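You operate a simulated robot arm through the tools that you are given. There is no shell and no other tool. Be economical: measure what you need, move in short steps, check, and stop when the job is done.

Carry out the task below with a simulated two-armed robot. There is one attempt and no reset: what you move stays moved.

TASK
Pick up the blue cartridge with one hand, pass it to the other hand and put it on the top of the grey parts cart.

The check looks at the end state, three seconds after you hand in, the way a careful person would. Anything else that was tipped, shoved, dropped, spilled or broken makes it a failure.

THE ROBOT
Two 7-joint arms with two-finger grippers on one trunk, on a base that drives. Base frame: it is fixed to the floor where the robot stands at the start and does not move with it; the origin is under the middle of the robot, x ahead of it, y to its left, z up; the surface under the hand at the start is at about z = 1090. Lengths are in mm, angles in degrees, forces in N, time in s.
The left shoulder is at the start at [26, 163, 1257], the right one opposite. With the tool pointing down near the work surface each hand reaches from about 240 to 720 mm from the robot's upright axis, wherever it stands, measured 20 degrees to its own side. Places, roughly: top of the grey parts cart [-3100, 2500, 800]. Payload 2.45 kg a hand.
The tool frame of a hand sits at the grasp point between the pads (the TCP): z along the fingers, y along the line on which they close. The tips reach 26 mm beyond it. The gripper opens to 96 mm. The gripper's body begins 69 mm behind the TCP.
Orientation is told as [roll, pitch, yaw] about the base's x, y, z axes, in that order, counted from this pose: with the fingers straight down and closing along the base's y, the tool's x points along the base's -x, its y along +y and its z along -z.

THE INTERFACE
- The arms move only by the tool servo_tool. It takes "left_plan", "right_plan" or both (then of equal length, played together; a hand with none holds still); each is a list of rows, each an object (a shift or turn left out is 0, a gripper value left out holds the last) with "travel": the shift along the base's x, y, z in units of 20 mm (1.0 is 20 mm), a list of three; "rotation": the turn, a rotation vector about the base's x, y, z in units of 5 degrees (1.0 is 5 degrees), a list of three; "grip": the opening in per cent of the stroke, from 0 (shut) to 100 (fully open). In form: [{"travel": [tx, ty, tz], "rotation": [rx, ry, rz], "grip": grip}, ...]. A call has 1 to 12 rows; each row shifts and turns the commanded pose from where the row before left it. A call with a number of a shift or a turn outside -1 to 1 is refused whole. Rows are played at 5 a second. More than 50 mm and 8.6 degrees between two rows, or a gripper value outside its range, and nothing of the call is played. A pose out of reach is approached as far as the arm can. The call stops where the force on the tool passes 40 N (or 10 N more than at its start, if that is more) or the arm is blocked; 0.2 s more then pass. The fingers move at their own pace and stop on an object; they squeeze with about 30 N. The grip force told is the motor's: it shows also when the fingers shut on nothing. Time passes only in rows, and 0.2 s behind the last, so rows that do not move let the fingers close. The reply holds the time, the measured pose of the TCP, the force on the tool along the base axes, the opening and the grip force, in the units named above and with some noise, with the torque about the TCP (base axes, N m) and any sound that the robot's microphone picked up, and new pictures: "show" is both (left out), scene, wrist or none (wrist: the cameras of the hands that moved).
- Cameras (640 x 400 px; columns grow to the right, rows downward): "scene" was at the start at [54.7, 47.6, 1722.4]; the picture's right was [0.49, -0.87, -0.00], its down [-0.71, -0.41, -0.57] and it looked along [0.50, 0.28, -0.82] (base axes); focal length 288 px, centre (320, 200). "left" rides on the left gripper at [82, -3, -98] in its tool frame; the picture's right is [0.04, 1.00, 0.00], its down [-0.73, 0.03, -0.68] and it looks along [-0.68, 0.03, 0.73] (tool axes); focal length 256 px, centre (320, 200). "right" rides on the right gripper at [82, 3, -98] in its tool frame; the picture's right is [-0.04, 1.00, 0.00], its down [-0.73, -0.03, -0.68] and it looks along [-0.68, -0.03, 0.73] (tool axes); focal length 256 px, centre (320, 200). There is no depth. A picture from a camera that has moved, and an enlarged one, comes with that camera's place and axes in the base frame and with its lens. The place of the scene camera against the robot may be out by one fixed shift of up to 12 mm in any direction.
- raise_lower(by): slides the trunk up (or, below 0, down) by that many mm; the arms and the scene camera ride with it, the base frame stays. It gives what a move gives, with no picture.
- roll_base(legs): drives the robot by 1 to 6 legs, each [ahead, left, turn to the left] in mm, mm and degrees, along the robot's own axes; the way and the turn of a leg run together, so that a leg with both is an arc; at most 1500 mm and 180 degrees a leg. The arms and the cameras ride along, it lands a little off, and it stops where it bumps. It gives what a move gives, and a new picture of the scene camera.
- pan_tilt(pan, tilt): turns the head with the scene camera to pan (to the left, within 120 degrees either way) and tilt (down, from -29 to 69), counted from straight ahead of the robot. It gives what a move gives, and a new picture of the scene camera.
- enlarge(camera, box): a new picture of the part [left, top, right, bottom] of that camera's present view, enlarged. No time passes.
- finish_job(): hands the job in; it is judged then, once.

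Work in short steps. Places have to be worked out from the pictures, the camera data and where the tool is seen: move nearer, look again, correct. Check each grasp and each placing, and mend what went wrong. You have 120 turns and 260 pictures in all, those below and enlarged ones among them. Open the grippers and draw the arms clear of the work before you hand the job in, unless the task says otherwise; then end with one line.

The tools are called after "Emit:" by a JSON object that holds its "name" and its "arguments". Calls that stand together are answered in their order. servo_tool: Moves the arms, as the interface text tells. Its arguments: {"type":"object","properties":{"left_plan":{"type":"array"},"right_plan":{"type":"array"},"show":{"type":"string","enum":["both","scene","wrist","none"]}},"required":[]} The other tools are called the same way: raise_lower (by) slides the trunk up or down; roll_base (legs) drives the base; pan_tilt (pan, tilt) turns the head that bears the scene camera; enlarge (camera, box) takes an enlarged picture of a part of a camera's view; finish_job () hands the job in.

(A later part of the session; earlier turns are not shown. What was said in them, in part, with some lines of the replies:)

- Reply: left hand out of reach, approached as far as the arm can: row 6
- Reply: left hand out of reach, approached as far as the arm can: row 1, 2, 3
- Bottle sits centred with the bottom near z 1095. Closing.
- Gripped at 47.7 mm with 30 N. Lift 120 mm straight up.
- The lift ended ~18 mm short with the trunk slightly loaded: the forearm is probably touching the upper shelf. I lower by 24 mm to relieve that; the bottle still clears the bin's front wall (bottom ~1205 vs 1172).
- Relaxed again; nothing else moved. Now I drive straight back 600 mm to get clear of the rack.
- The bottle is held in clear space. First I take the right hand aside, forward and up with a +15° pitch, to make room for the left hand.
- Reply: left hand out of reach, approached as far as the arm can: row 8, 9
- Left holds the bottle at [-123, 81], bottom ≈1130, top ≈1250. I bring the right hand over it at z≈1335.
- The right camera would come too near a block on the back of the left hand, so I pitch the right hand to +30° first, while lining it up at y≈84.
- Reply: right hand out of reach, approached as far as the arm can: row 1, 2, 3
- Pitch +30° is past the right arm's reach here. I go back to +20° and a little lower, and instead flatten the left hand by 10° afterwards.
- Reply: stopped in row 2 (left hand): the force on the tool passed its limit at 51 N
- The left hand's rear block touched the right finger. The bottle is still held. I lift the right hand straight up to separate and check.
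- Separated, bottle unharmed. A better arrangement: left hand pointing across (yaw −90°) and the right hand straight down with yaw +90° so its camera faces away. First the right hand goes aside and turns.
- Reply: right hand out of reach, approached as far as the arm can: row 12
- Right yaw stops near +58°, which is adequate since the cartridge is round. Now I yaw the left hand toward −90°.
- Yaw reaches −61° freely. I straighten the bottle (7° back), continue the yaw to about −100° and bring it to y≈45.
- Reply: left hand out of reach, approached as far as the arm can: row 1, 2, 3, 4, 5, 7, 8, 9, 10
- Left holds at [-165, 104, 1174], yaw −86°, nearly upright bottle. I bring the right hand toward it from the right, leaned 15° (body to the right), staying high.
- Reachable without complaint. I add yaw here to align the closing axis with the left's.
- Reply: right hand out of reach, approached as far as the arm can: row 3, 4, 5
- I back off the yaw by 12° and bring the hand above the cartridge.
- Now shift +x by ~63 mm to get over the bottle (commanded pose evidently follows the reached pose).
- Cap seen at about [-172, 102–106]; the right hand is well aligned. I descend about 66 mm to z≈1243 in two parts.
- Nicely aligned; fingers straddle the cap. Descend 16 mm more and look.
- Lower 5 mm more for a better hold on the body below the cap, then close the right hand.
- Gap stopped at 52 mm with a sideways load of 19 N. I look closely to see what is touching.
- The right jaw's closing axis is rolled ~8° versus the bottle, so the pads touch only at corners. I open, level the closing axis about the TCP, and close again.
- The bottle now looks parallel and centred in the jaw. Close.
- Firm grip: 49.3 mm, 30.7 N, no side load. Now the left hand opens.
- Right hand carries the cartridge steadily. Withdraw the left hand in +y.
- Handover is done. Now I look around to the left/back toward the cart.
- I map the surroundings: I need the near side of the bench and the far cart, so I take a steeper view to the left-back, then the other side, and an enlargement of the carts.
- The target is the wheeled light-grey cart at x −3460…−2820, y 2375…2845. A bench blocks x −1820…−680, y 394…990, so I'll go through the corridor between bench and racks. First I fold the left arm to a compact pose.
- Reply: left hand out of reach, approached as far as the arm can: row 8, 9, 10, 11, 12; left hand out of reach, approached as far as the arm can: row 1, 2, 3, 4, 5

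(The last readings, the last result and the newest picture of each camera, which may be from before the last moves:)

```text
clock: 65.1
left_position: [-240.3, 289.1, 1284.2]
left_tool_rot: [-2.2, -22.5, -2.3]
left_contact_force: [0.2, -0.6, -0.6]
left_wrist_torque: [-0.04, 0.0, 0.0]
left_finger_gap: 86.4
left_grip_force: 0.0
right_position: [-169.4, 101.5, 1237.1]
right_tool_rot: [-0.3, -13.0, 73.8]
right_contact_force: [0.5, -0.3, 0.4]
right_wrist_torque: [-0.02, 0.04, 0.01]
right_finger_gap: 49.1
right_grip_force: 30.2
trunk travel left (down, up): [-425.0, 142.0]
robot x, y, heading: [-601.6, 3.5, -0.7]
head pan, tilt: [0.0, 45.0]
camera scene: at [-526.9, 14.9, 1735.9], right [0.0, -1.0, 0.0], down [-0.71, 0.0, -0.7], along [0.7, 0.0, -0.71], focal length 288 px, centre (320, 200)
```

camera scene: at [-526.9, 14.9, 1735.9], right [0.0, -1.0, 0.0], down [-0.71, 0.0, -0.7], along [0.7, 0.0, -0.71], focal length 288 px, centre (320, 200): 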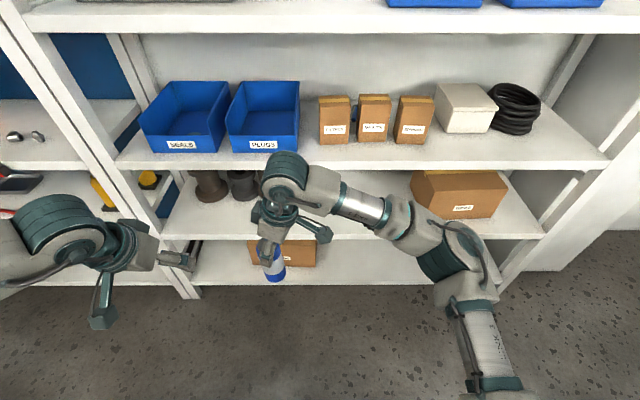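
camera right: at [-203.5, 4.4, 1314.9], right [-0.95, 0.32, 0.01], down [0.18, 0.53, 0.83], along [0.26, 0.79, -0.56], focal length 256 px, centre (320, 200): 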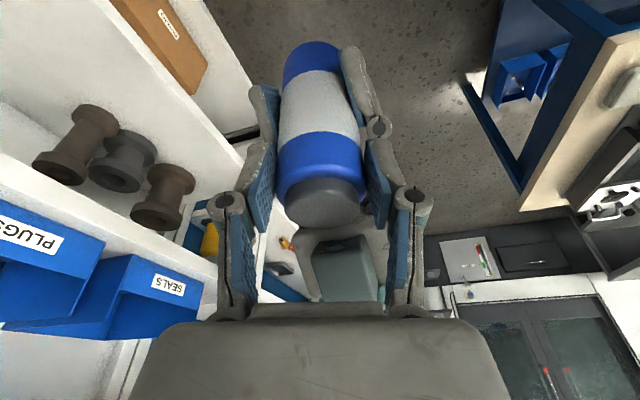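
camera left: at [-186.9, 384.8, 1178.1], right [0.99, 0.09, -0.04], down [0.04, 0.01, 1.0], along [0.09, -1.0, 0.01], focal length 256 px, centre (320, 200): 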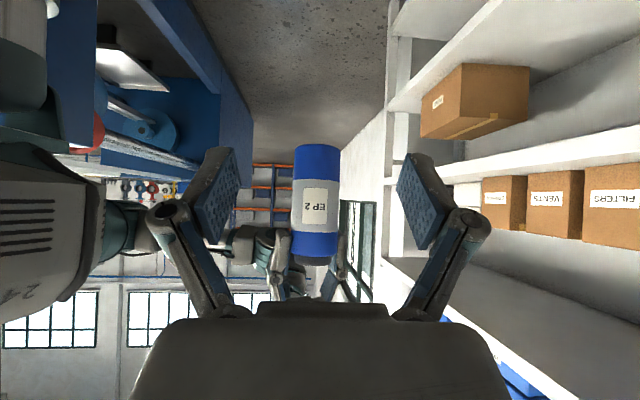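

Left arm is compact. I also draw the right hand in and yaw it back (about the vertical, so the bottle stays upright).

Emit:
{"name": "servo_tool", "arguments": {"right_plan": [{"travel": [-0.3, -0.6, 0.3], "rotation": [0, 0, -1]}, {"travel": [-0.3, -0.6, 0.3], "rotation": [0, 0, -1]}, {"travel": [-0.4, -0.6, 0.3], "rotation": [0, 0, -1]}, {"travel": [-0.4, -0.6, 0.3], "rotation": [0, 0, -1]}, {"travel": [-0.4, -0.6, 0.3], "rotation": [0, 0, -1]}, {"travel": [-0.4, -0.6, 0.3], "rotation": [0, 0, -1]}, {"travel": [-0.4, -0.6, 0], "rotation": [0, 0, -1]}, {"travel": [-0.4, -0.6, 0], "rotation": [0, 0, -1]}, {"travel": [-0.4, -0.6, 0], "rotation": [0, 0, -1]}, {"travel": [-0.4, -0.6, 0], "rotation": [0, 0, -1]}, {"travel": [-0.4, -0.6, 0], "rotation": [0, 0, -1]}, {"travel": [-0.4, -0.6, 0], "rotation": [0, 0, -1]}]}}

```text
clock: 67.7
left_position: [-239.5, 288.3, 1285.2]
left_tool_rot: [-2.3, -22.4, -2.4]
left_contact_force: [-1.0, 0.1, -0.2]
left_wrist_torque: [0.01, 0.01, 0.02]
left_finger_gap: 86.8
left_grip_force: 0.1
right_position: [-263.8, -43.4, 1274.8]
right_tool_rot: [-0.3, -12.9, 13.9]
right_contact_force: [-0.4, 0.6, -2.9]
right_wrist_torque: [0.01, -0.03, 0.05]
right_finger_gap: 48.8
right_grip_force: 30.0
trunk travel left (down, up): [-425.0, 142.0]
robot x, y, heading: [-598.0, 3.7, -0.1]
head pan, tilt: [0.0, 45.0]
camera scene: at [-528.1, 12.6, 1736.0], right [0.0, -1.0, 0.0], down [-0.71, 0.0, -0.71], along [0.71, 0.0, -0.71], focal length 288 px, centre (320, 200)
camera right: at [-363.7, -64.9, 1350.8], right [-0.2, 0.98, 0.0], down [0.55, 0.11, 0.83], along [0.81, 0.17, -0.56], focal length 256 px, centre (320, 200)
```

scene: 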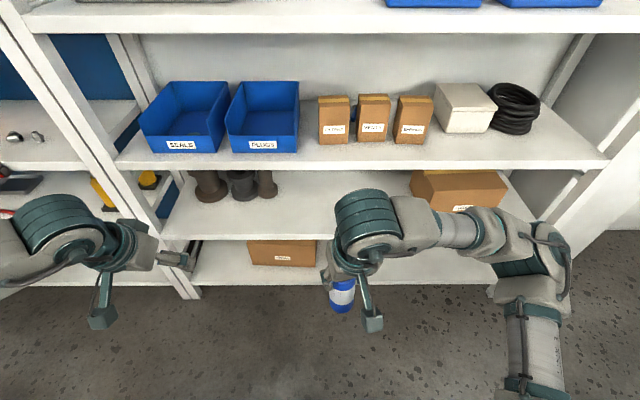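
right: 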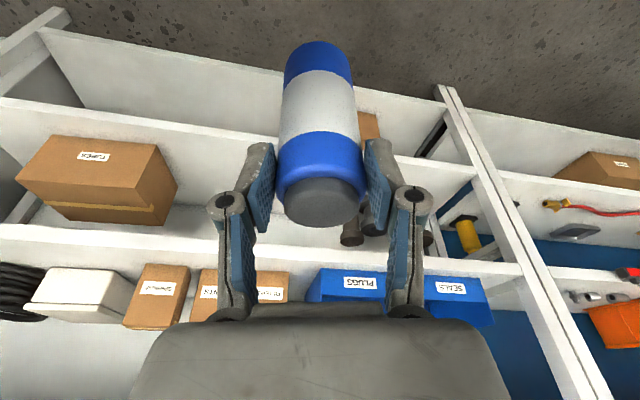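

Everything compact. I drive ahead 330 mm, then turn left 90° in the open corridor.

Emit:
{"name": "roll_base", "arguments": {"legs": [[320, 0, 0], [0, 0, 90]]}}

Emit:
{"name": "pan_tilt", "arguments": {"pan": 30, "tilt": 40}}

```text
clock: 73.7
left_position: [-563.2, 363.9, 1285.1]
left_tool_rot: [-2.3, -22.4, 87.4]
left_contact_force: [-0.6, -0.1, 0.2]
left_wrist_torque: [-0.01, 0.02, 0.01]
left_finger_gap: 86.4
left_grip_force: 0.0
right_position: [-232.4, 339.1, 1274.8]
right_tool_rot: [-0.2, -13.0, 103.5]
right_contact_force: [0.7, 0.1, -2.5]
right_wrist_torque: [-0.03, -0.04, 0.01]
right_finger_gap: 48.8
right_grip_force: 30.4
trunk travel left (down, up): [-425.0, 142.0]
robot x, y, heading: [-279.4, 1.4, 89.6]
head pan, tilt: [0.0, 45.0]
camera scene: at [-280.3, 83.9, 1735.9], right [1.0, -0.01, 0.0], down [-0.01, -0.71, -0.7], along [0.01, 0.7, -0.71], focal length 288 px, centre (320, 200)
```

scene: 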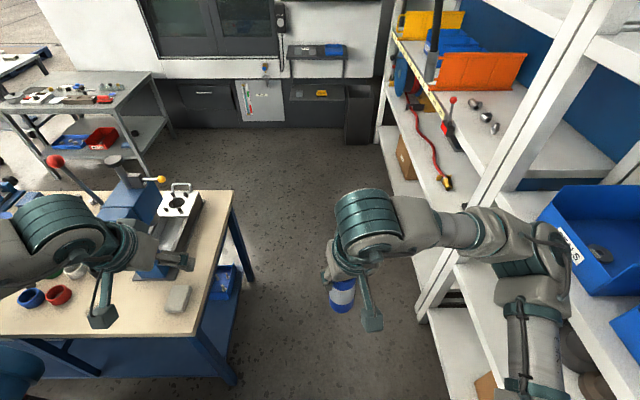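

```text
clock: 74.6
left_position: [-563.2, 361.0, 1285.7]
left_tool_rot: [-2.3, -22.5, 87.5]
left_contact_force: [1.1, 0.4, -0.4]
left_wrist_torque: [-0.02, 0.01, -0.02]
left_finger_gap: 86.6
left_grip_force: 0.1
right_position: [-233.3, 337.7, 1275.8]
right_tool_rot: [-0.3, -13.1, 103.7]
right_contact_force: [-0.4, -0.1, -1.9]
right_wrist_torque: [-0.03, -0.01, 0.01]
right_finger_gap: 48.9
right_grip_force: 29.8
trunk travel left (down, up): [-425.0, 142.0]
robot x, y, heading: [-281.7, -4.3, 89.5]
head pan, tilt: [30.0, 40.0]
camera scene: at [-323.1, 76.2, 1743.2], right [0.87, 0.49, 0.0], down [0.32, -0.56, -0.76], along [-0.38, 0.67, -0.65], focal length 288 px, centre (320, 200)
```

scene: 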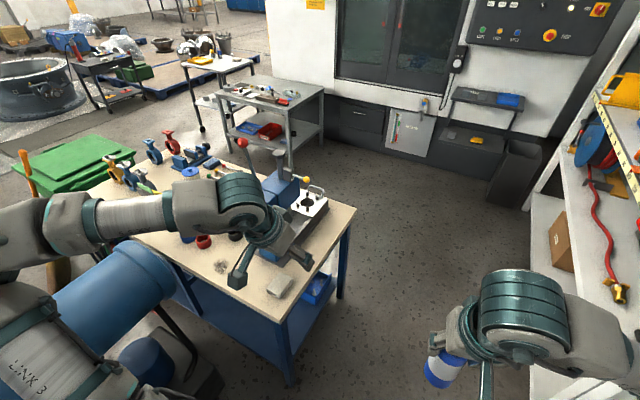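

Corridor is clear: bench edge x≈−625, racks x≈345; the low table beyond begins at y≈2130. I raise the trunk 80 mm for margin and drive: shift right 90, ahead 1500, turn left.

Emit:
{"name": "raise_lower", "arguments": {"by": 80}}

Emit:
{"name": "roll_base", "arguments": {"legs": [[0, -90, 0], [780, 0, 0], [760, 0, 0]]}}

```text
clock: 75.8
left_position: [-563.2, 360.0, 1365.0]
left_tool_rot: [-2.2, -22.5, 87.4]
left_contact_force: [0.1, -0.5, -1.1]
left_wrist_torque: [-0.04, 0.02, 0.01]
left_finger_gap: 86.4
left_grip_force: 0.1
right_position: [-232.3, 337.2, 1355.6]
right_tool_rot: [-0.3, -13.1, 103.6]
right_contact_force: [-0.6, 0.2, -2.2]
right_wrist_torque: [0.02, 0.0, -0.01]
right_finger_gap: 49.2
right_grip_force: 29.9
trunk travel left (down, up): [-505.0, 62.0]
robot x, y, heading: [-280.1, 1.7, 89.4]
head pan, tilt: [30.0, 40.0]
```

```text
clock: 84.4
left_position: [-460.7, 1900.4, 1365.0]
left_tool_rot: [-2.6, -22.7, 87.5]
left_contact_force: [0.3, 0.3, 0.4]
left_wrist_torque: [0.01, 0.0, 0.02]
left_finger_gap: 86.4
left_grip_force: 0.0
right_position: [-130.9, 1876.4, 1355.5]
right_tool_rot: [-0.5, -13.1, 103.7]
right_contact_force: [-0.4, 0.0, -2.3]
right_wrist_torque: [-0.03, -0.02, 0.02]
right_finger_gap: 48.7
right_grip_force: 30.3
trunk travel left (down, up): [-505.0, 62.0]
robot x, y, heading: [-171.2, 1539.2, 89.4]
head pan, tilt: [30.0, 40.0]
camera scene: at [-205.6, 1608.2, 1823.4], right [0.87, 0.49, -0.01], down [0.31, -0.56, -0.77], along [-0.38, 0.67, -0.64], focal length 288 px, centre (320, 200)
```

scene: 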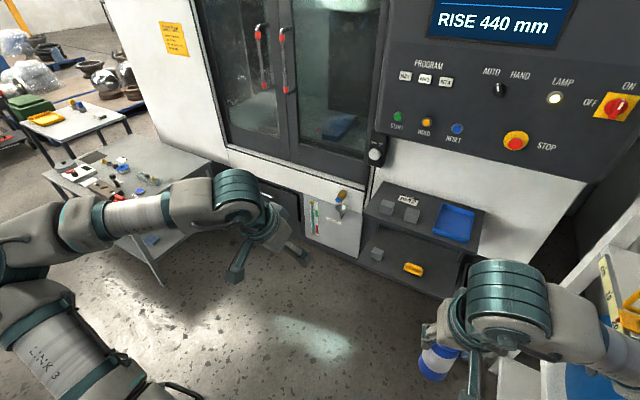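

Turn left 90° here and look ahead along the aisle.

Emit:
{"name": "roll_base", "arguments": {"legs": [[0, 0, 90.6]]}}

Emit:
{"name": "pan_tilt", "arguments": {"pan": -10, "tilt": 30}}

```text
clock: 88.7
left_position: [-520.1, 1211.8, 1357.8]
left_tool_rot: [-4.1, -22.7, 179.9]
left_contact_force: [-0.7, 0.0, 0.0]
left_wrist_torque: [0.01, -0.01, 0.01]
left_finger_gap: 86.5
left_grip_force: 0.2
right_position: [-506.1, 1541.3, 1356.5]
right_tool_rot: [-1.8, -12.9, -163.9]
right_contact_force: [0.3, -0.8, -3.0]
right_wrist_torque: [0.02, -0.01, 0.02]
right_finger_gap: 48.9
right_grip_force: 30.2
trunk travel left (down, up): [-505.0, 62.0]
robot x, y, heading: [-170.5, 1539.7, -178.7]
head pan, tilt: [30.0, 40.0]
camera scene: at [-229.1, 1448.6, 1820.8], right [-0.52, 0.85, 0.03], down [0.55, 0.36, -0.75], along [-0.65, -0.38, -0.66], focal length 288 px, centre (320, 200)
```

scene: 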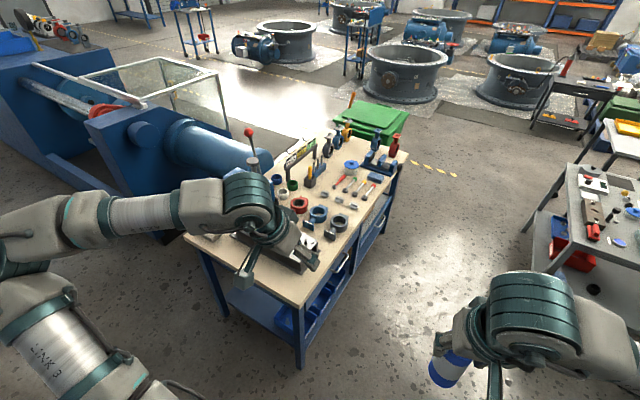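

```text
clock: 89.8
left_position: [-518.8, 1259.6, 1367.6]
left_tool_rot: [-2.2, -22.5, 178.9]
left_contact_force: [0.3, -0.3, 0.6]
left_wrist_torque: [0.02, -0.01, -0.02]
left_finger_gap: 86.4
left_grip_force: 0.1
right_position: [-504.3, 1587.4, 1355.2]
right_tool_rot: [-0.1, -13.5, -164.2]
right_contact_force: [0.2, -0.7, -1.0]
right_wrist_torque: [0.02, 0.0, -0.03]
right_finger_gap: 48.8
right_grip_force: 29.7
trunk travel left (down, up): [-505.0, 62.0]
robot x, y, heading: [-170.7, 1539.0, -178.6]
head pan, tilt: [-10.0, 30.0]
camera scene: at [-247.9, 1534.2, 1838.4], right [0.15, 0.99, 0.02], down [0.5, -0.06, -0.87], along [-0.86, 0.14, -0.5], focal length 288 px, centre (320, 200)
```

scene: 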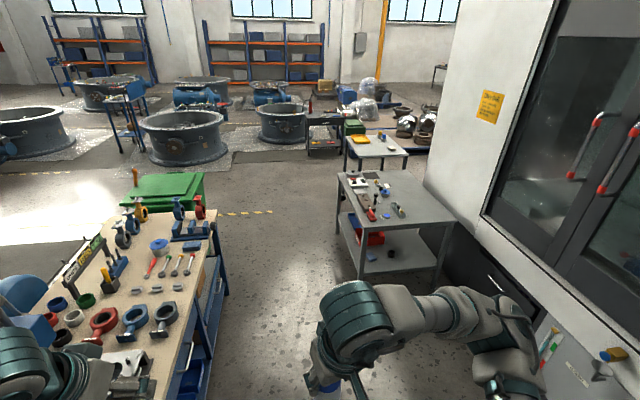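

Robot now faces the aisle; bench side y≈1130, table side y≈2100. I centre at y≈1600, straighten, and drive.

Emit:
{"name": "roll_base", "arguments": {"legs": [[0, -60, -1.3], [1450, 0, 0]]}}

```text
clock: 97.5
left_position: [-1969.1, 1297.7, 1365.5]
left_tool_rot: [-2.8, -22.7, 178.7]
left_contact_force: [0.4, 0.1, 0.0]
left_wrist_torque: [0.0, 0.03, -0.02]
left_finger_gap: 86.5
left_grip_force: 0.1
right_position: [-1949.9, 1626.0, 1356.5]
right_tool_rot: [-0.5, -13.4, -164.9]
right_contact_force: [0.0, -0.9, -1.5]
right_wrist_torque: [0.03, -0.03, 0.03]
right_finger_gap: 49.1
right_grip_force: 30.0
trunk travel left (down, up): [-505.0, 62.0]
robot x, y, heading: [-1619.2, 1591.1, -179.3]
head pan, tilt: [-10.0, 30.0]
camera scene: at [-1693.9, 1598.4, 1838.5], right [0.16, 0.99, 0.01], down [0.49, -0.07, -0.87], along [-0.85, 0.14, -0.5], focal length 288 px, centre (320, 200)
```

scene: 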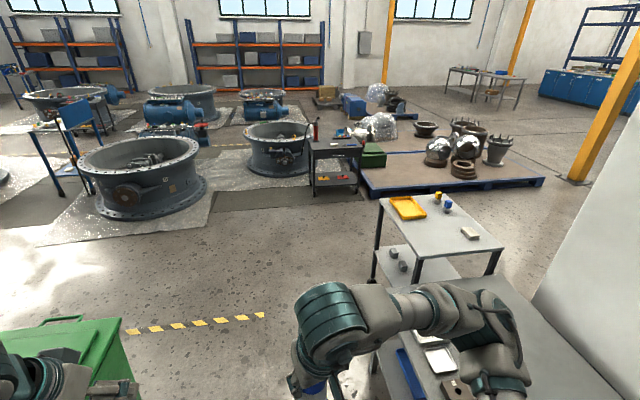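

Cart seen at x −3424…−2780, y 2310…2830 with free room around [-2970, 2470]. I drive to x≈−3070 and turn right to face it.

Emit:
{"name": "roll_base", "arguments": {"legs": [[1451, 0, -0.7], [0, 0, -90]]}}

Emit:
{"name": "pan_tilt", "arguments": {"pan": 0, "tilt": 40}}

```text
clock: 108.5
left_position: [-3346.6, 1933.4, 1366.3]
left_tool_rot: [-2.9, -22.6, 88.1]
left_contact_force: [1.1, -0.1, 0.1]
left_wrist_torque: [-0.02, -0.01, -0.03]
left_finger_gap: 86.3
left_grip_force: 0.1
right_position: [-3019.5, 1911.3, 1357.3]
right_tool_rot: [-0.5, -13.5, 104.5]
right_contact_force: [0.2, -0.8, -2.3]
right_wrist_torque: [0.0, -0.02, 0.01]
right_finger_gap: 48.9
right_grip_force: 30.3
trunk travel left (down, up): [-505.0, 62.0]
robot x, y, heading: [-3060.8, 1584.1, 89.9]
head pan, tilt: [-10.0, 30.0]
camera scene: at [-3070.6, 1668.0, 1838.4], right [0.98, -0.17, 0.01], down [-0.07, -0.5, -0.87], along [0.16, 0.85, -0.5], focal length 288 px, centre (320, 200)
```

scene: 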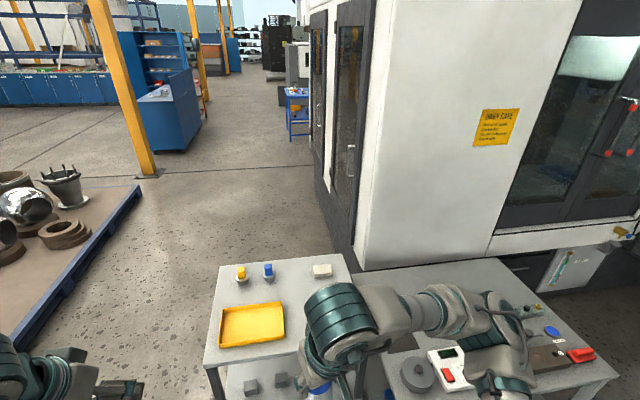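

```text
clock: 109.2
left_position: [-3347.2, 1932.3, 1368.4]
left_tool_rot: [-2.7, -22.9, 88.1]
left_contact_force: [0.0, -0.2, -0.5]
left_wrist_torque: [-0.03, 0.05, 0.0]
left_finger_gap: 86.7
left_grip_force: 0.0
right_position: [-3018.6, 1910.4, 1358.4]
right_tool_rot: [-0.3, -13.6, 104.6]
right_contact_force: [0.0, -0.9, -2.0]
right_wrist_torque: [0.06, -0.01, 0.02]
right_finger_gap: 48.9
right_grip_force: 29.6
trunk travel left (down, up): [-505.0, 62.0]
robot x, y, heading: [-3064.9, 1582.6, 90.0]
head pan, tilt: [0.0, 40.0]
camera scene: at [-3080.6, 1664.0, 1823.0], right [1.0, 0.0, 0.01], down [0.01, -0.64, -0.76], along [0.01, 0.76, -0.64], focal length 288 px, centre (320, 200)
```

scene: 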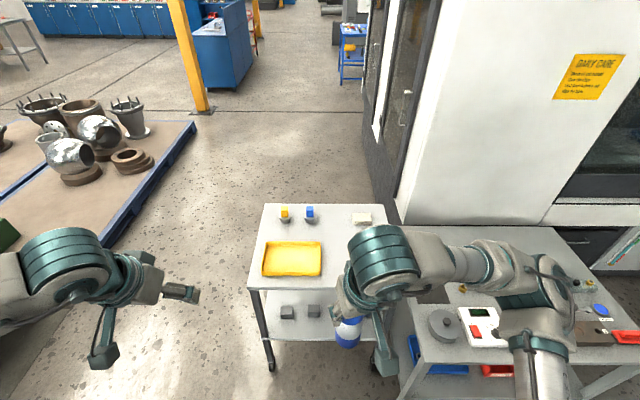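

Free spot on the cart: about [-2920, 2450] (tray's right edge is x≈−3056). A table corner is near [-2720, 2092], so I shift left a bit and approach to y≈1850.

Emit:
{"name": "roll_base", "arguments": {"legs": [[0, 45, 0], [265, 0, 0]]}}

Emit:
{"name": "pan_tilt", "arguments": {"pan": -10, "tilt": 55}}

```text
clock: 111.6
left_position: [-3361.2, 2194.3, 1373.8]
left_tool_rot: [-1.3, -22.9, 87.4]
left_contact_force: [0.8, 0.1, 0.1]
left_wrist_torque: [0.0, 0.02, 0.01]
left_finger_gap: 86.4
left_grip_force: 0.1
right_position: [-3033.1, 2172.0, 1357.0]
right_tool_rot: [0.7, -14.0, 104.2]
right_contact_force: [-0.1, -0.9, -1.5]
right_wrist_torque: [-0.05, 0.0, 0.03]
right_finger_gap: 48.8
right_grip_force: 29.9
trunk travel left (down, up): [-505.0, 62.0]
robot x, y, heading: [-3106.1, 1849.3, 90.1]
head pan, tilt: [0.0, 40.0]
camera scene: at [-3074.7, 1923.5, 1823.0], right [1.0, 0.0, -0.02], down [-0.01, -0.64, -0.77], along [-0.01, 0.77, -0.64], focal length 288 px, centre (320, 200)
```

scene: 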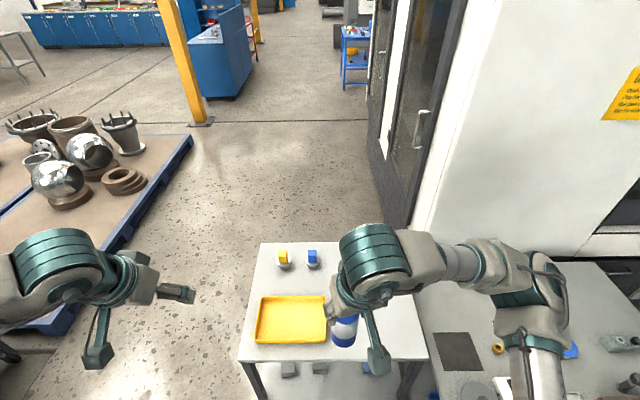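

```text
clock: 112.4
left_position: [-3349.1, 2195.6, 1373.7]
left_tool_rot: [-0.9, -22.7, 87.1]
left_contact_force: [-0.3, -0.6, -0.1]
left_wrist_torque: [0.0, -0.04, -0.02]
left_finger_gap: 86.6
left_grip_force: 0.1
right_position: [-3022.1, 2173.9, 1357.2]
right_tool_rot: [0.8, -14.0, 104.0]
right_contact_force: [-0.2, 0.9, -2.7]
right_wrist_torque: [-0.11, 0.01, -0.04]
right_finger_gap: 48.5
right_grip_force: 30.0
trunk travel left (down, up): [-505.0, 62.0]
robot x, y, heading: [-3099.4, 1849.3, 90.3]
head pan, tilt: [-10.0, 55.0]
camera scene: at [-3053.1, 1914.6, 1802.0], right [0.98, -0.17, -0.02], down [-0.15, -0.81, -0.57], along [0.08, 0.56, -0.82], focal length 288 px, centre (320, 200)
```

scene: 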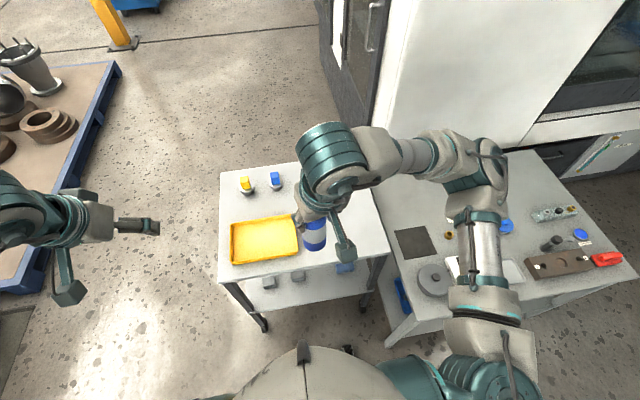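

Spot confirmed: target about [-2920, 2460]. I raise the left hand out of the way, then lower the trunk by 350 mm.

Emit:
{"name": "servo_tool", "arguments": {"left_plan": [{"travel": [0, -0.3, 1]}, {"travel": [0, -0.3, 1]}, {"travel": [0, -0.3, 1]}, {"travel": [0, 0, 1]}, {"travel": [0, 0, 1]}, {"travel": [0, 0, 1]}], "show": "none"}}

Emit:
{"name": "raise_lower", "arguments": {"by": -350}}

Emit:
{"name": "pan_tilt", "arguments": {"pan": -10, "tilt": 50}}

```text
clock: 114.0
left_position: [-3426.7, 2174.7, 1483.8]
left_tool_rot: [-4.1, -23.1, 88.6]
left_contact_force: [-0.4, -0.3, -0.3]
left_wrist_torque: [-0.01, 0.01, 0.01]
left_finger_gap: 86.3
left_grip_force: 0.2
right_position: [-3095.2, 2170.5, 1360.4]
right_tool_rot: [-1.7, -13.6, 105.0]
right_contact_force: [-0.4, -0.4, -2.5]
right_wrist_torque: [0.06, -0.02, 0.0]
right_finger_gap: 48.3
right_grip_force: 29.9
trunk travel left (down, up): [-505.0, 62.0]
robot x, y, heading: [-3114.8, 1846.4, 90.2]
head pan, tilt: [-10.0, 55.0]
stopped in row 6 (left hand): the arm was blocked; the commanded pose is now the measured one
```

```text
clock: 117.4
left_position: [-3430.0, 2174.7, 1131.4]
left_tool_rot: [-4.6, -23.2, 88.8]
left_contact_force: [-0.4, 1.1, 1.1]
left_wrist_torque: [-0.01, -0.05, -0.03]
left_finger_gap: 86.3
left_grip_force: 0.1
right_position: [-3097.9, 2170.0, 1009.8]
right_tool_rot: [-1.9, -13.6, 105.1]
right_contact_force: [0.1, -0.3, -1.2]
right_wrist_torque: [0.01, -0.02, -0.02]
right_finger_gap: 48.5
right_grip_force: 30.6
trunk travel left (down, up): [-155.0, 412.0]
robot x, y, heading: [-3115.9, 1848.2, 90.0]
head pan, tilt: [-10.0, 55.0]
```

```text
clock: 118.1
left_position: [-3387.0, 2175.3, 1140.5]
left_tool_rot: [-2.5, -23.0, 88.0]
left_contact_force: [1.1, -0.2, 0.7]
left_wrist_torque: [0.01, 0.0, -0.03]
left_finger_gap: 86.7
left_grip_force: 0.0
right_position: [-3060.4, 2171.3, 1009.2]
right_tool_rot: [-0.2, -13.9, 104.5]
right_contact_force: [0.1, 0.1, -1.8]
right_wrist_torque: [-0.06, -0.01, 0.02]
right_finger_gap: 48.6
right_grip_force: 30.1
trunk travel left (down, up): [-155.0, 412.0]
robot x, y, heading: [-3109.0, 1850.2, 90.1]
head pan, tilt: [-10.0, 50.0]
camera scene: at [-3069.6, 2085.1, 1448.2], right [0.98, -0.17, -0.02], down [-0.15, -0.76, -0.64], along [0.1, 0.63, -0.77], focal length 288 px, centre (320, 200)
```

scene: 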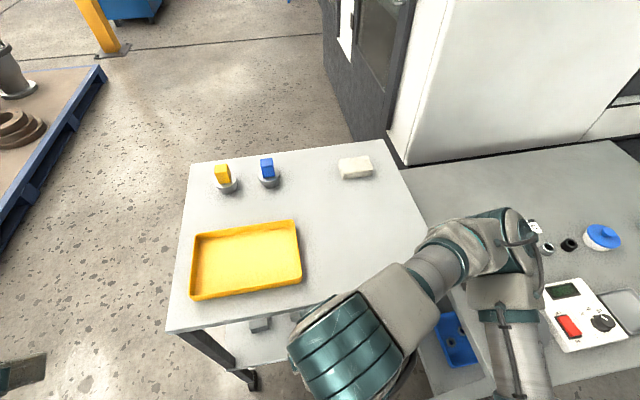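

The robot is swaying slightly after the moves. I let time pass and read again.

Emit:
{"name": "servo_tool", "arguments": {"right_plan": [{}, {}, {}, {}, {}, {}, {}, {}]}}

Emit:
{"name": "servo_tool", "arguments": {"right_plan": [{}, {}, {}], "show": "none"}}

```text
clock: 119.9
left_position: [-3421.1, 2173.9, 1133.2]
left_tool_rot: [-4.2, -23.1, 88.7]
left_contact_force: [0.7, 0.3, -0.5]
left_wrist_torque: [-0.03, -0.04, -0.02]
left_finger_gap: 86.5
left_grip_force: 0.1
right_position: [-3091.5, 2169.9, 1010.9]
right_tool_rot: [-1.6, -13.7, 105.1]
right_contact_force: [-0.1, -1.0, -1.8]
right_wrist_torque: [0.0, -0.05, -0.03]
right_finger_gap: 48.5
right_grip_force: 30.4
trunk travel left (down, up): [-155.0, 412.0]
robot x, y, heading: [-3116.5, 1848.1, 90.1]
head pan, tilt: [-10.0, 50.0]
camera scene: at [-3113.0, 2085.1, 1448.9], right [0.98, -0.17, 0.01], down [-0.13, -0.76, -0.64], along [0.12, 0.63, -0.77], focal length 288 px, centre (320, 200)
camera right: at [-3071.0, 2068.6, 1084.9], right [-0.98, -0.22, -0.02], down [-0.13, 0.54, 0.83], along [-0.17, 0.82, -0.55], focal length 256 px, centre (320, 200)
```

scene: 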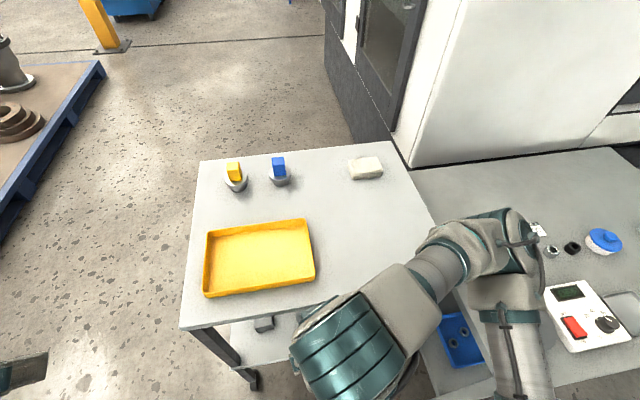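
right: 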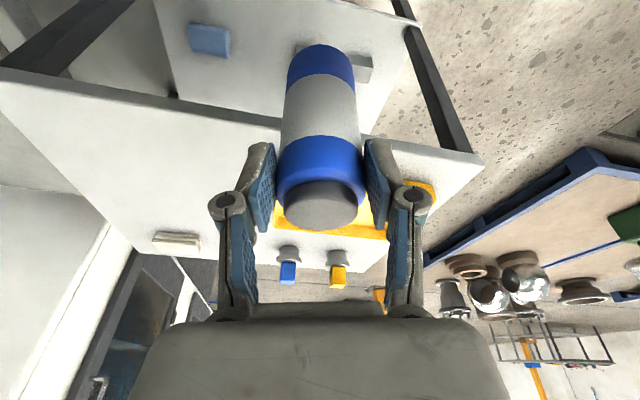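

```text
clock: 120.7
left_position: [-3413.0, 2174.6, 1136.7]
left_tool_rot: [-3.7, -23.0, 88.4]
left_contact_force: [-0.6, -0.8, -0.1]
left_wrist_torque: [-0.04, -0.05, -0.01]
left_finger_gap: 86.2
left_grip_force: 0.0
right_position: [-3083.9, 2170.3, 1009.7]
right_tool_rot: [-1.1, -13.7, 104.9]
right_contact_force: [-0.5, 0.2, -2.2]
right_wrist_torque: [0.0, -0.04, 0.0]
right_finger_gap: 48.3
right_grip_force: 30.3
trunk travel left (down, up): [-155.0, 412.0]
robot x, y, heading: [-3111.9, 1845.2, 90.2]
head pan, tilt: [-10.0, 50.0]
```

Sway is damping out (centre ≈ −3080). I extend the right hand over the cart, keeping the bottle bottom ≈900 (above everything on the path), with 3.5° correction to make the bottle upright.

Emit:
{"name": "servo_tool", "arguments": {"right_plan": [{"travel": [0.65, 0.6, 0], "rotation": [0.35, 0, 0]}, {"travel": [0.65, 0.9, 0], "rotation": [0.35, 0, 0]}, {"travel": [0.65, 1, 0]}, {"travel": [0.65, 1, 0]}, {"travel": [0.65, 1, 0]}, {"travel": [0.65, 1, 0]}, {"travel": [0.65, 1, 0]}, {"travel": [0.65, 1, 0]}, {"travel": [0.65, 1, 0]}, {"travel": [0.65, 1, 0]}, {"travel": [0.65, 1, 0]}, {"travel": [0.65, 1, 0]}]}}

```text
clock: 123.5
left_position: [-3421.5, 2169.3, 1137.3]
left_tool_rot: [-4.2, -23.5, 88.6]
left_contact_force: [0.7, 0.2, 0.4]
left_wrist_torque: [-0.01, 0.0, -0.02]
left_finger_gap: 86.6
left_grip_force: 0.0
right_position: [-2936.5, 2396.8, 1015.7]
right_tool_rot: [-2.5, -17.3, 105.4]
right_contact_force: [0.1, -0.3, -1.6]
right_wrist_torque: [-0.01, -0.05, 0.02]
right_finger_gap: 48.4
right_grip_force: 30.1
trunk travel left (down, up): [-155.0, 412.0]
robot x, y, heading: [-3119.7, 1849.1, 89.9]
head pan, tilt: [-10.0, 50.0]
stopped in row 12 (right hand): the arm was blocked; the commanded pose is now the measured one
camera scene: at [-3129.6, 2084.3, 1449.1], right [0.99, -0.17, 0.02], down [-0.12, -0.76, -0.64], along [0.12, 0.63, -0.77], focal length 288 px, centre (320, 200)
camera right: at [-2916.2, 2290.0, 1084.1], right [-0.98, -0.22, -0.03], down [-0.13, 0.48, 0.87], along [-0.17, 0.85, -0.5], focal length 256 px, centre (320, 200)
```

scene: 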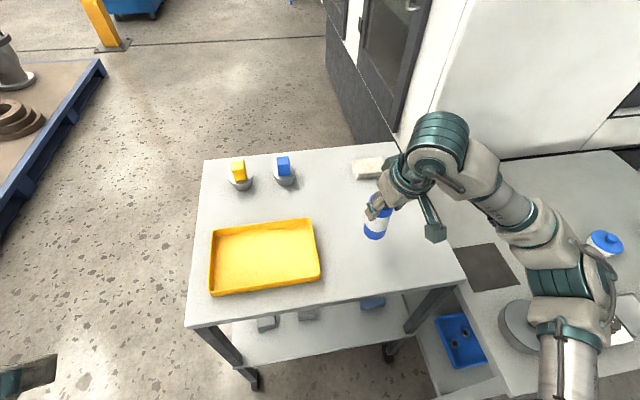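
right: 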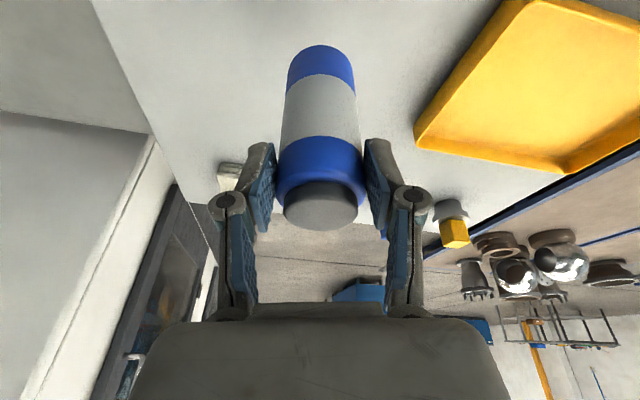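

The "blocked" notice may be the sway. I wait and re-read.

Emit:
{"name": "servo_tool", "arguments": {"right_plan": [{}, {}, {}, {}, {}, {}, {}, {}, {}, {}], "show": "none"}}

Emit:
{"name": "servo_tool", "arguments": {"right_plan": [{}, {}, {}, {}], "show": "none"}}

Emit:
{"name": "servo_tool", "arguments": {"right_plan": [{}, {}, {}, {}], "show": "none"}}

Emit:
{"name": "pan_tilt", "arguments": {"pan": -60, "tilt": 60}}

```text
clock: 125.7
left_position: [-3414.3, 2171.7, 1137.7]
left_tool_rot: [-3.7, -23.4, 88.4]
left_contact_force: [0.4, 0.7, 0.0]
left_wrist_torque: [0.0, -0.02, 0.01]
left_finger_gap: 86.4
left_grip_force: 0.0
right_position: [-2929.7, 2398.1, 1013.1]
right_tool_rot: [-2.1, -17.3, 105.4]
right_contact_force: [0.0, 0.2, -2.3]
right_wrist_torque: [0.0, -0.02, 0.01]
right_finger_gap: 48.3
right_grip_force: 29.8
trunk travel left (down, up): [-155.0, 412.0]
robot x, y, heading: [-3121.0, 1846.2, 90.2]
head pan, tilt: [-10.0, 50.0]
```

```text
clock: 126.7
left_position: [-3424.2, 2171.3, 1135.9]
left_tool_rot: [-4.2, -23.3, 88.7]
left_contact_force: [0.5, 0.1, -0.1]
left_wrist_torque: [-0.02, 0.0, -0.03]
left_finger_gap: 86.5
left_grip_force: 0.0
right_position: [-2938.4, 2397.8, 1016.4]
right_tool_rot: [-2.5, -17.2, 105.6]
right_contact_force: [-0.5, -0.2, -1.6]
right_wrist_torque: [-0.03, -0.03, 0.0]
right_finger_gap: 48.4
right_grip_force: 30.2
trunk travel left (down, up): [-155.0, 412.0]
robot x, y, heading: [-3120.7, 1848.7, 90.2]
head pan, tilt: [-10.0, 50.0]
```

```text
clock: 127.7
left_position: [-3416.2, 2169.6, 1137.0]
left_tool_rot: [-3.8, -23.3, 88.4]
left_contact_force: [0.1, 0.9, -0.2]
left_wrist_torque: [0.01, 0.0, -0.02]
left_finger_gap: 86.4
left_grip_force: 0.1
right_position: [-2931.6, 2397.1, 1014.0]
right_tool_rot: [-2.2, -17.3, 105.4]
right_contact_force: [-0.4, 0.6, -2.5]
right_wrist_torque: [-0.02, -0.03, -0.01]
right_finger_gap: 48.3
right_grip_force: 30.1
trunk travel left (down, up): [-155.0, 412.0]
robot x, y, heading: [-3118.0, 1850.6, 90.0]
head pan, tilt: [-10.0, 50.0]
```

```text
clock: 128.8
left_position: [-3401.2, 2170.2, 1140.8]
left_tool_rot: [-3.0, -23.2, 88.2]
left_contact_force: [-0.6, 0.8, 0.5]
left_wrist_torque: [-0.03, 0.06, 0.01]
left_finger_gap: 86.2
left_grip_force: 0.1
right_position: [-2917.1, 2397.4, 1012.0]
right_tool_rot: [-1.5, -17.4, 105.2]
right_contact_force: [-0.2, 0.4, -2.5]
right_wrist_torque: [-0.02, 0.06, 0.01]
right_finger_gap: 48.4
right_grip_force: 29.1
trunk travel left (down, up): [-155.0, 412.0]
robot x, y, heading: [-3116.3, 1853.0, 90.1]
head pan, tilt: [-60.0, 60.0]
camera scene: at [-3049.5, 2043.3, 1436.0], right [0.5, -0.86, 0.0], down [-0.75, -0.44, -0.49], along [0.43, 0.25, -0.87], focal length 288 px, centre (320, 200)
```

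scene: 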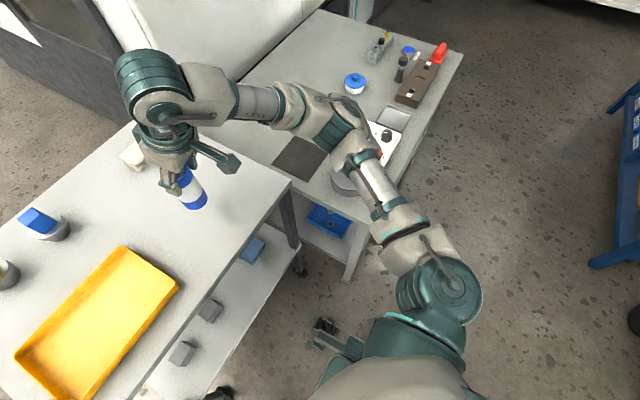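

The residual sway is only a few mm. I enlarge to check how upright the bottle is.

Emit:
{"name": "enlarge", "arguments": {"camera": "scene", "box": [140, 130, 260, 230]}}

```text
4.00 times, centred on (200, 180) of scene
camera zoom: at [-3049.5, 2043.3, 1436.0], right [0.5, -0.86, 0.0], down [-0.75, -0.44, -0.49], along [0.43, 0.25, -0.87], focal length 1152 px, centre (800, 280)
```

zoom: 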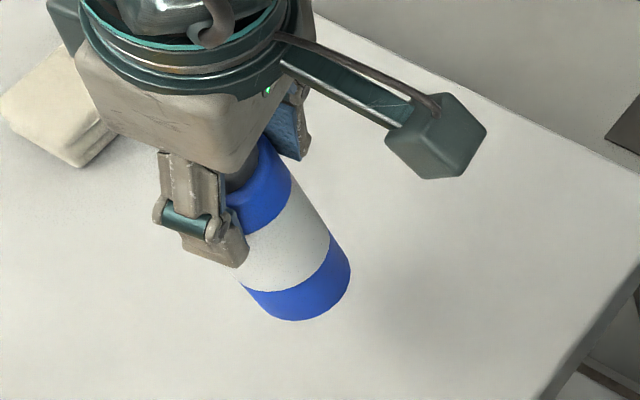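

The bottle is upright within a degree or so. I move 36 mm further in and descend 75 mm.

Emit:
{"name": "servo_tool", "arguments": {"right_plan": [{"travel": [0, 0.6, 0]}, {"travel": [0, 0.6, -0.5]}, {"travel": [0, 0.6, -0.8]}, {"travel": [0, 0, -0.8]}, {"travel": [0, 0, -0.8]}, {"travel": [0, 0, -0.6]}]}}

Emit:
{"name": "enlarge", "arguments": {"camera": "scene", "box": [80, 110, 280, 260]}}

```text
clock: 130.2
left_position: [-3412.0, 2166.4, 1140.3]
left_tool_rot: [-3.4, -23.5, 88.4]
left_contact_force: [1.1, -0.1, 0.1]
left_wrist_torque: [0.0, 0.01, 0.03]
left_finger_gap: 86.5
left_grip_force: 0.1
right_position: [-2926.9, 2432.5, 951.4]
right_tool_rot: [-1.9, -18.2, 105.2]
right_contact_force: [-0.9, 5.3, 28.0]
right_wrist_torque: [0.42, 0.32, 0.07]
right_finger_gap: 48.7
right_grip_force: 30.2
trunk travel left (down, up): [-155.0, 412.0]
robot x, y, heading: [-3120.5, 1846.5, 90.2]
head pan, tilt: [-60.0, 60.0]
camera scene: at [-3063.5, 2036.8, 1438.5], right [0.5, -0.87, 0.0], down [-0.75, -0.43, -0.5], along [0.43, 0.25, -0.86], focal length 288 px, centre (320, 200)
camera right: at [-2906.6, 2324.9, 1016.7], right [-0.98, -0.22, -0.02], down [-0.12, 0.47, 0.87], along [-0.18, 0.86, -0.48], focal length 256 px, centre (320, 200)
```

scene: 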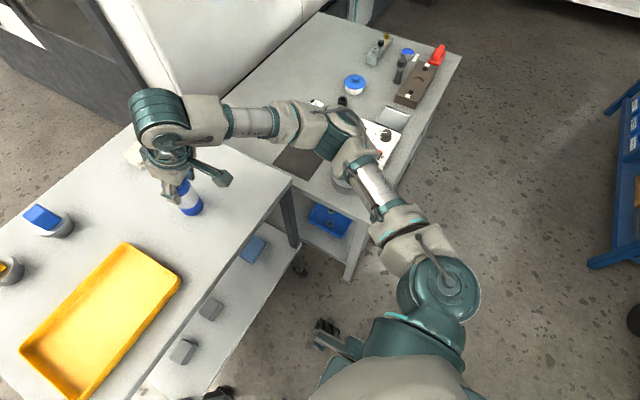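
right: 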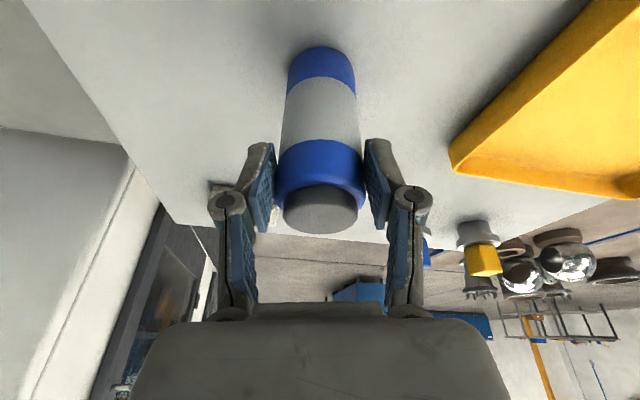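

```text
2.67 times, centred on (180, 185) of scene
camera zoom: at [-3063.5, 2036.8, 1438.5], right [0.5, -0.87, 0.0], down [-0.75, -0.43, -0.5], along [0.43, 0.25, -0.86], focal length 768 px, centre (693, 240)
```

zoom: 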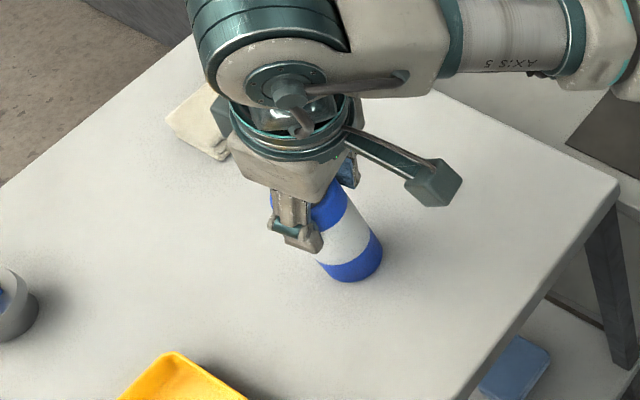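

Contact with the cart top: 28 N up. I ease off about 5 mm and check uprightness before letting go.

Emit:
{"name": "servo_tool", "arguments": {"right_plan": [{"travel": [0, 0, 0.25]}, {}, {}], "show": "none"}}

Emit:
{"name": "enlarge", "arguments": {"camera": "scene", "box": [150, 160, 230, 225]}}

```text
clock: 131.1
left_position: [-3412.4, 2170.7, 1139.0]
left_tool_rot: [-3.6, -23.4, 88.4]
left_contact_force: [-0.6, -1.5, 0.3]
left_wrist_torque: [-0.04, 0.02, -0.01]
left_finger_gap: 86.5
left_grip_force: 0.1
right_position: [-2927.4, 2434.0, 947.0]
right_tool_rot: [-1.9, -17.4, 105.3]
right_contact_force: [-1.6, 5.1, 13.3]
right_wrist_torque: [0.49, 0.26, -0.08]
right_finger_gap: 48.5
right_grip_force: 30.2
trunk travel left (down, up): [-155.0, 412.0]
robot x, y, heading: [-3117.6, 1848.0, 90.0]
head pan, tilt: [-60.0, 60.0]
```

```text
6.15 times, centred on (190, 192) of scene
camera zoom: at [-3062.2, 2041.6, 1436.7], right [0.5, -0.87, 0.0], down [-0.75, -0.44, -0.5], along [0.43, 0.25, -0.87], focal length 1772 px, centre (1120, 246)
```

zoom: 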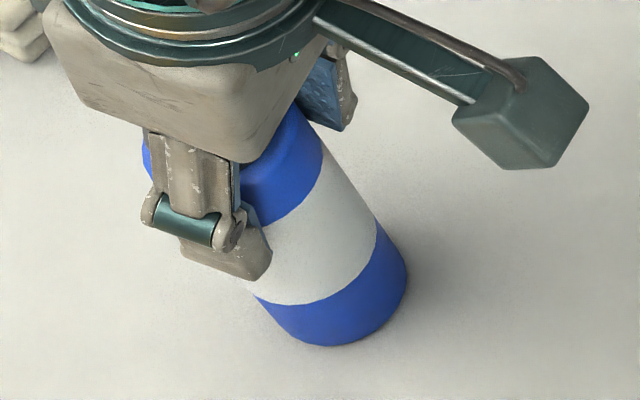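

Upright (edge slope matches the vertical). I ease a little more and open the right hand gradually.

Emit:
{"name": "servo_tool", "arguments": {"right_plan": [{"travel": [0, 0, 0.12]}, {}, {"grip": 54}, {"grip": 58}, {"grip": 65}, {"grip": 80}, {"grip": 100}, {}]}}

Emit:
{"name": "enlarge", "arguments": {"camera": "scene", "box": [130, 130, 250, 230]}}

```text
clock: 132.8
left_position: [-3412.1, 2170.9, 1138.2]
left_tool_rot: [-3.5, -23.3, 88.4]
left_contact_force: [0.2, 0.4, 0.7]
left_wrist_torque: [-0.05, 0.0, -0.01]
left_finger_gap: 86.2
left_grip_force: 0.1
right_position: [-2926.2, 2433.6, 951.2]
right_tool_rot: [-2.0, -17.3, 105.3]
right_contact_force: [0.3, -0.7, -0.4]
right_wrist_torque: [0.03, 0.0, 0.02]
right_finger_gap: 96.2
right_grip_force: 0.1
trunk travel left (down, up): [-155.0, 412.0]
robot x, y, heading: [-3120.5, 1850.0, 90.0]
head pan, tilt: [-60.0, 60.0]
camera scene: at [-3060.9, 2042.9, 1436.5], right [0.5, -0.87, 0.0], down [-0.75, -0.44, -0.5], along [0.43, 0.25, -0.87], focal length 288 px, centre (320, 200)
camera right: at [-2905.6, 2327.2, 1018.5], right [-0.98, -0.22, -0.02], down [-0.12, 0.48, 0.87], along [-0.18, 0.85, -0.5], focal length 256 px, centre (320, 200)
```

scene: 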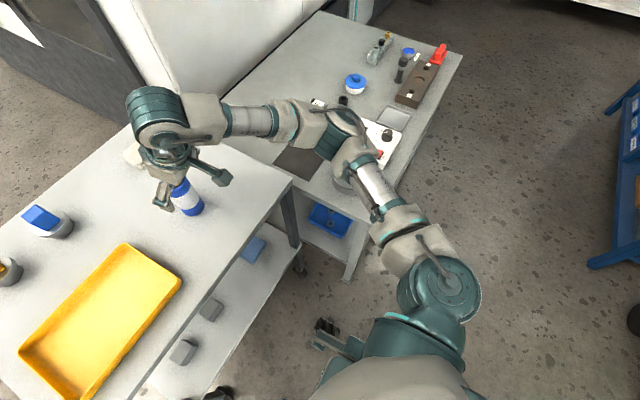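
right: 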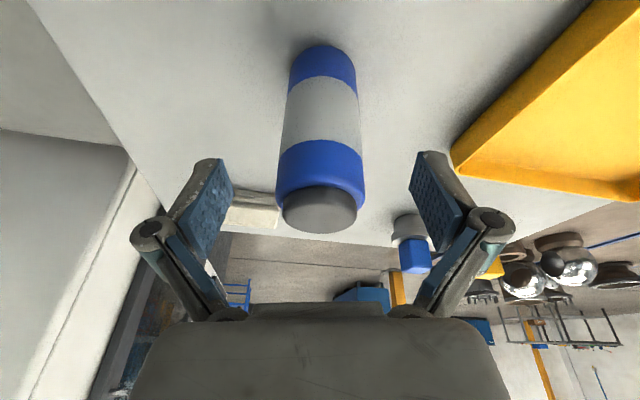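

```text
4.00 times, centred on (190, 180) of scene
camera zoom: at [-3060.9, 2042.9, 1436.5], right [0.5, -0.87, 0.0], down [-0.75, -0.44, -0.5], along [0.43, 0.25, -0.87], focal length 1152 px, centre (840, 280)
```

zoom: 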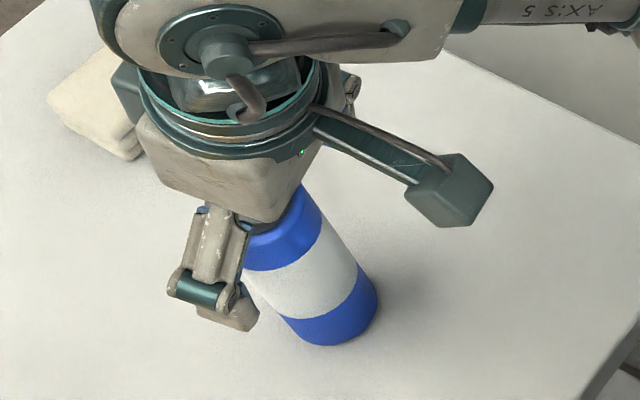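

The cartridge stands freely, centred between the open fingers. Lift the right hand straight up.

Emit:
{"name": "servo_tool", "arguments": {"right_plan": [{"travel": [0, 0, 0.4]}, {"travel": [0, 0, 0.7]}, {"travel": [0, 0, 1]}, {"travel": [0, 0, 1]}, {"travel": [0, 0, 1]}, {"travel": [0, 0, 1]}, {"travel": [0, 0, 1]}, {"travel": [0, 0, 1]}]}}

```text
clock: 134.7
left_position: [-3411.5, 2169.6, 1138.7]
left_tool_rot: [-3.6, -23.4, 88.4]
left_contact_force: [-0.2, -0.4, 0.0]
left_wrist_torque: [0.04, -0.01, -0.02]
left_finger_gap: 86.1
left_grip_force: 0.1
right_position: [-2926.9, 2433.6, 1092.8]
right_tool_rot: [-2.1, -17.3, 105.3]
right_contact_force: [-1.2, -0.5, -0.1]
right_wrist_torque: [0.02, 0.01, -0.02]
right_finger_gap: 96.1
right_grip_force: 0.1
trunk travel left (down, up): [-155.0, 412.0]
robot x, y, heading: [-3118.7, 1852.3, 90.3]
head pan, tilt: [-60.0, 60.0]
camera scene: at [-3061.5, 2042.1, 1436.7], right [0.5, -0.87, 0.0], down [-0.75, -0.44, -0.5], along [0.43, 0.25, -0.87], focal length 288 px, centre (320, 200)
camera right: at [-2905.9, 2326.8, 1161.6], right [-0.98, -0.22, -0.02], down [-0.13, 0.48, 0.87], along [-0.18, 0.85, -0.5], focal length 256 px, centre (320, 200)
```

scene: 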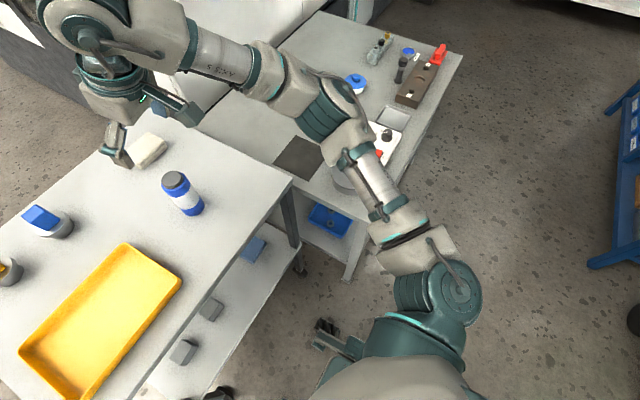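
right: 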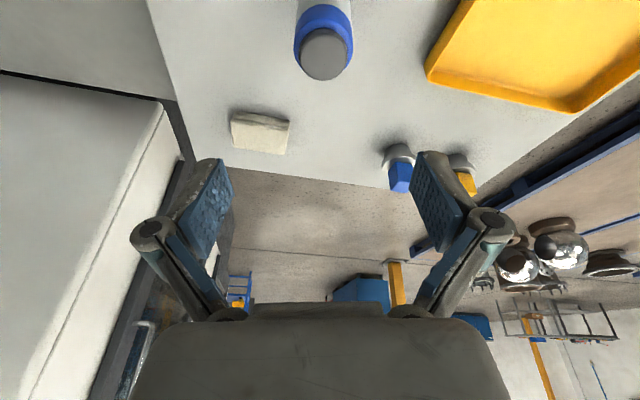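

Cartridge stands on the cart. I draw the right arm back and then back the robot off a little.

Emit:
{"name": "servo_tool", "arguments": {"right_plan": [{"travel": [-0.4, -1, 0.5]}, {"travel": [-0.4, -1, 0.5]}, {"travel": [-0.4, -1, 0]}, {"travel": [-0.4, -1, 0]}, {"travel": [-0.4, -1, 0]}, {"travel": [-0.4, -1, 0]}, {"travel": [-0.4, -1, 0]}, {"travel": [-0.4, -1, 0]}, {"travel": [-0.4, -1, 0]}, {"travel": [-0.4, -1, 0]}], "show": "none"}}

Emit:
{"name": "roll_base", "arguments": {"legs": [[-250, 0, 0]]}}

Emit:
{"name": "pan_tilt", "arguments": {"pan": -10, "tilt": 40}}

```text
clock: 136.8
left_position: [-3410.9, 2169.9, 1139.1]
left_tool_rot: [-3.5, -23.4, 88.5]
left_contact_force: [0.1, -0.1, -0.6]
left_wrist_torque: [0.0, -0.01, 0.01]
left_finger_gap: 86.1
left_grip_force: 0.0
right_position: [-3007.5, 2233.0, 1113.0]
right_tool_rot: [-1.9, -17.4, 105.3]
right_contact_force: [-0.5, -0.4, 0.2]
right_wrist_torque: [-0.04, 0.0, -0.01]
right_finger_gap: 96.1
right_grip_force: 0.1
trunk travel left (down, up): [-155.0, 412.0]
robot x, y, heading: [-3121.7, 1848.8, 90.3]
head pan, tilt: [-60.0, 60.0]
```

```text
clock: 138.7
left_position: [-3410.6, 1919.7, 1138.5]
left_tool_rot: [-3.5, -23.4, 88.3]
left_contact_force: [0.1, -1.1, -0.8]
left_wrist_torque: [0.02, -0.01, -0.01]
left_finger_gap: 86.3
left_grip_force: 0.1
right_position: [-3006.3, 1983.2, 1112.2]
right_tool_rot: [-2.0, -17.4, 105.2]
right_contact_force: [-0.9, -0.1, 0.5]
right_wrist_torque: [0.02, 0.01, 0.01]
right_finger_gap: 95.9
right_grip_force: 0.1
trunk travel left (down, up): [-155.0, 412.0]
robot x, y, heading: [-3117.4, 1599.3, 89.8]
head pan, tilt: [-60.0, 60.0]
camera scene: at [-3061.0, 1791.1, 1436.5], right [0.5, -0.87, 0.0], down [-0.75, -0.43, -0.5], along [0.43, 0.25, -0.87], focal length 288 px, centre (320, 200)
```

scene: 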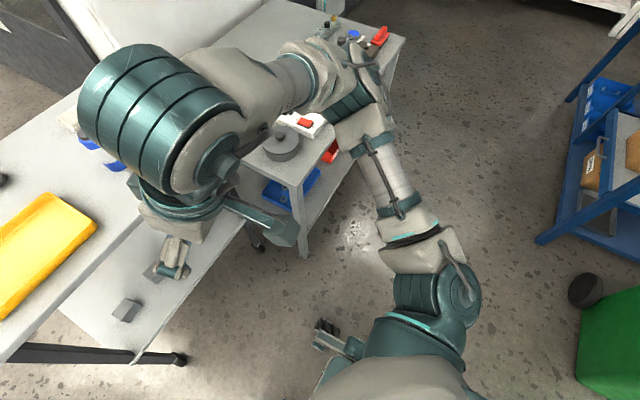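

```text
clock: 139.9
left_position: [-3409.4, 1916.8, 1140.0]
left_tool_rot: [-3.4, -23.5, 88.3]
left_contact_force: [0.1, -0.6, -0.6]
left_wrist_torque: [0.01, 0.03, 0.03]
left_finger_gap: 86.4
left_grip_force: 0.0
right_position: [-3005.7, 1979.6, 1114.3]
right_tool_rot: [-2.0, -17.5, 105.1]
right_contact_force: [-0.6, 0.6, -0.3]
right_wrist_torque: [0.02, -0.01, 0.0]
right_finger_gap: 96.1
right_grip_force: 0.1
trunk travel left (down, up): [-155.0, 412.0]
robot x, y, heading: [-3115.5, 1597.3, 90.1]
head pan, tilt: [-10.0, 40.0]
camera scene: at [-3103.9, 1841.5, 1463.1], right [0.98, -0.17, 0.0], down [-0.11, -0.64, -0.76], along [0.13, 0.75, -0.65], focal length 288 px, centre (320, 200)
```

scene: 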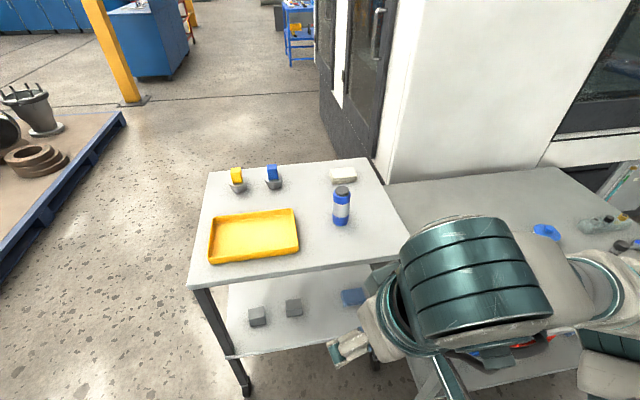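

The cartridge stands upright on top of the grey cart with nothing disturbed, and both hands are open and clear. Handing in.

Emit:
{"name": "finish_job", "arguments": {}}

```text
The job is handed in.
```

The blue cartridge was picked from the PLUGS bin with the left hand, passed to the right hand, and now stands upright on top of the grey parts cart; nothing else looked moved in the last pictures, and the job is handed in.
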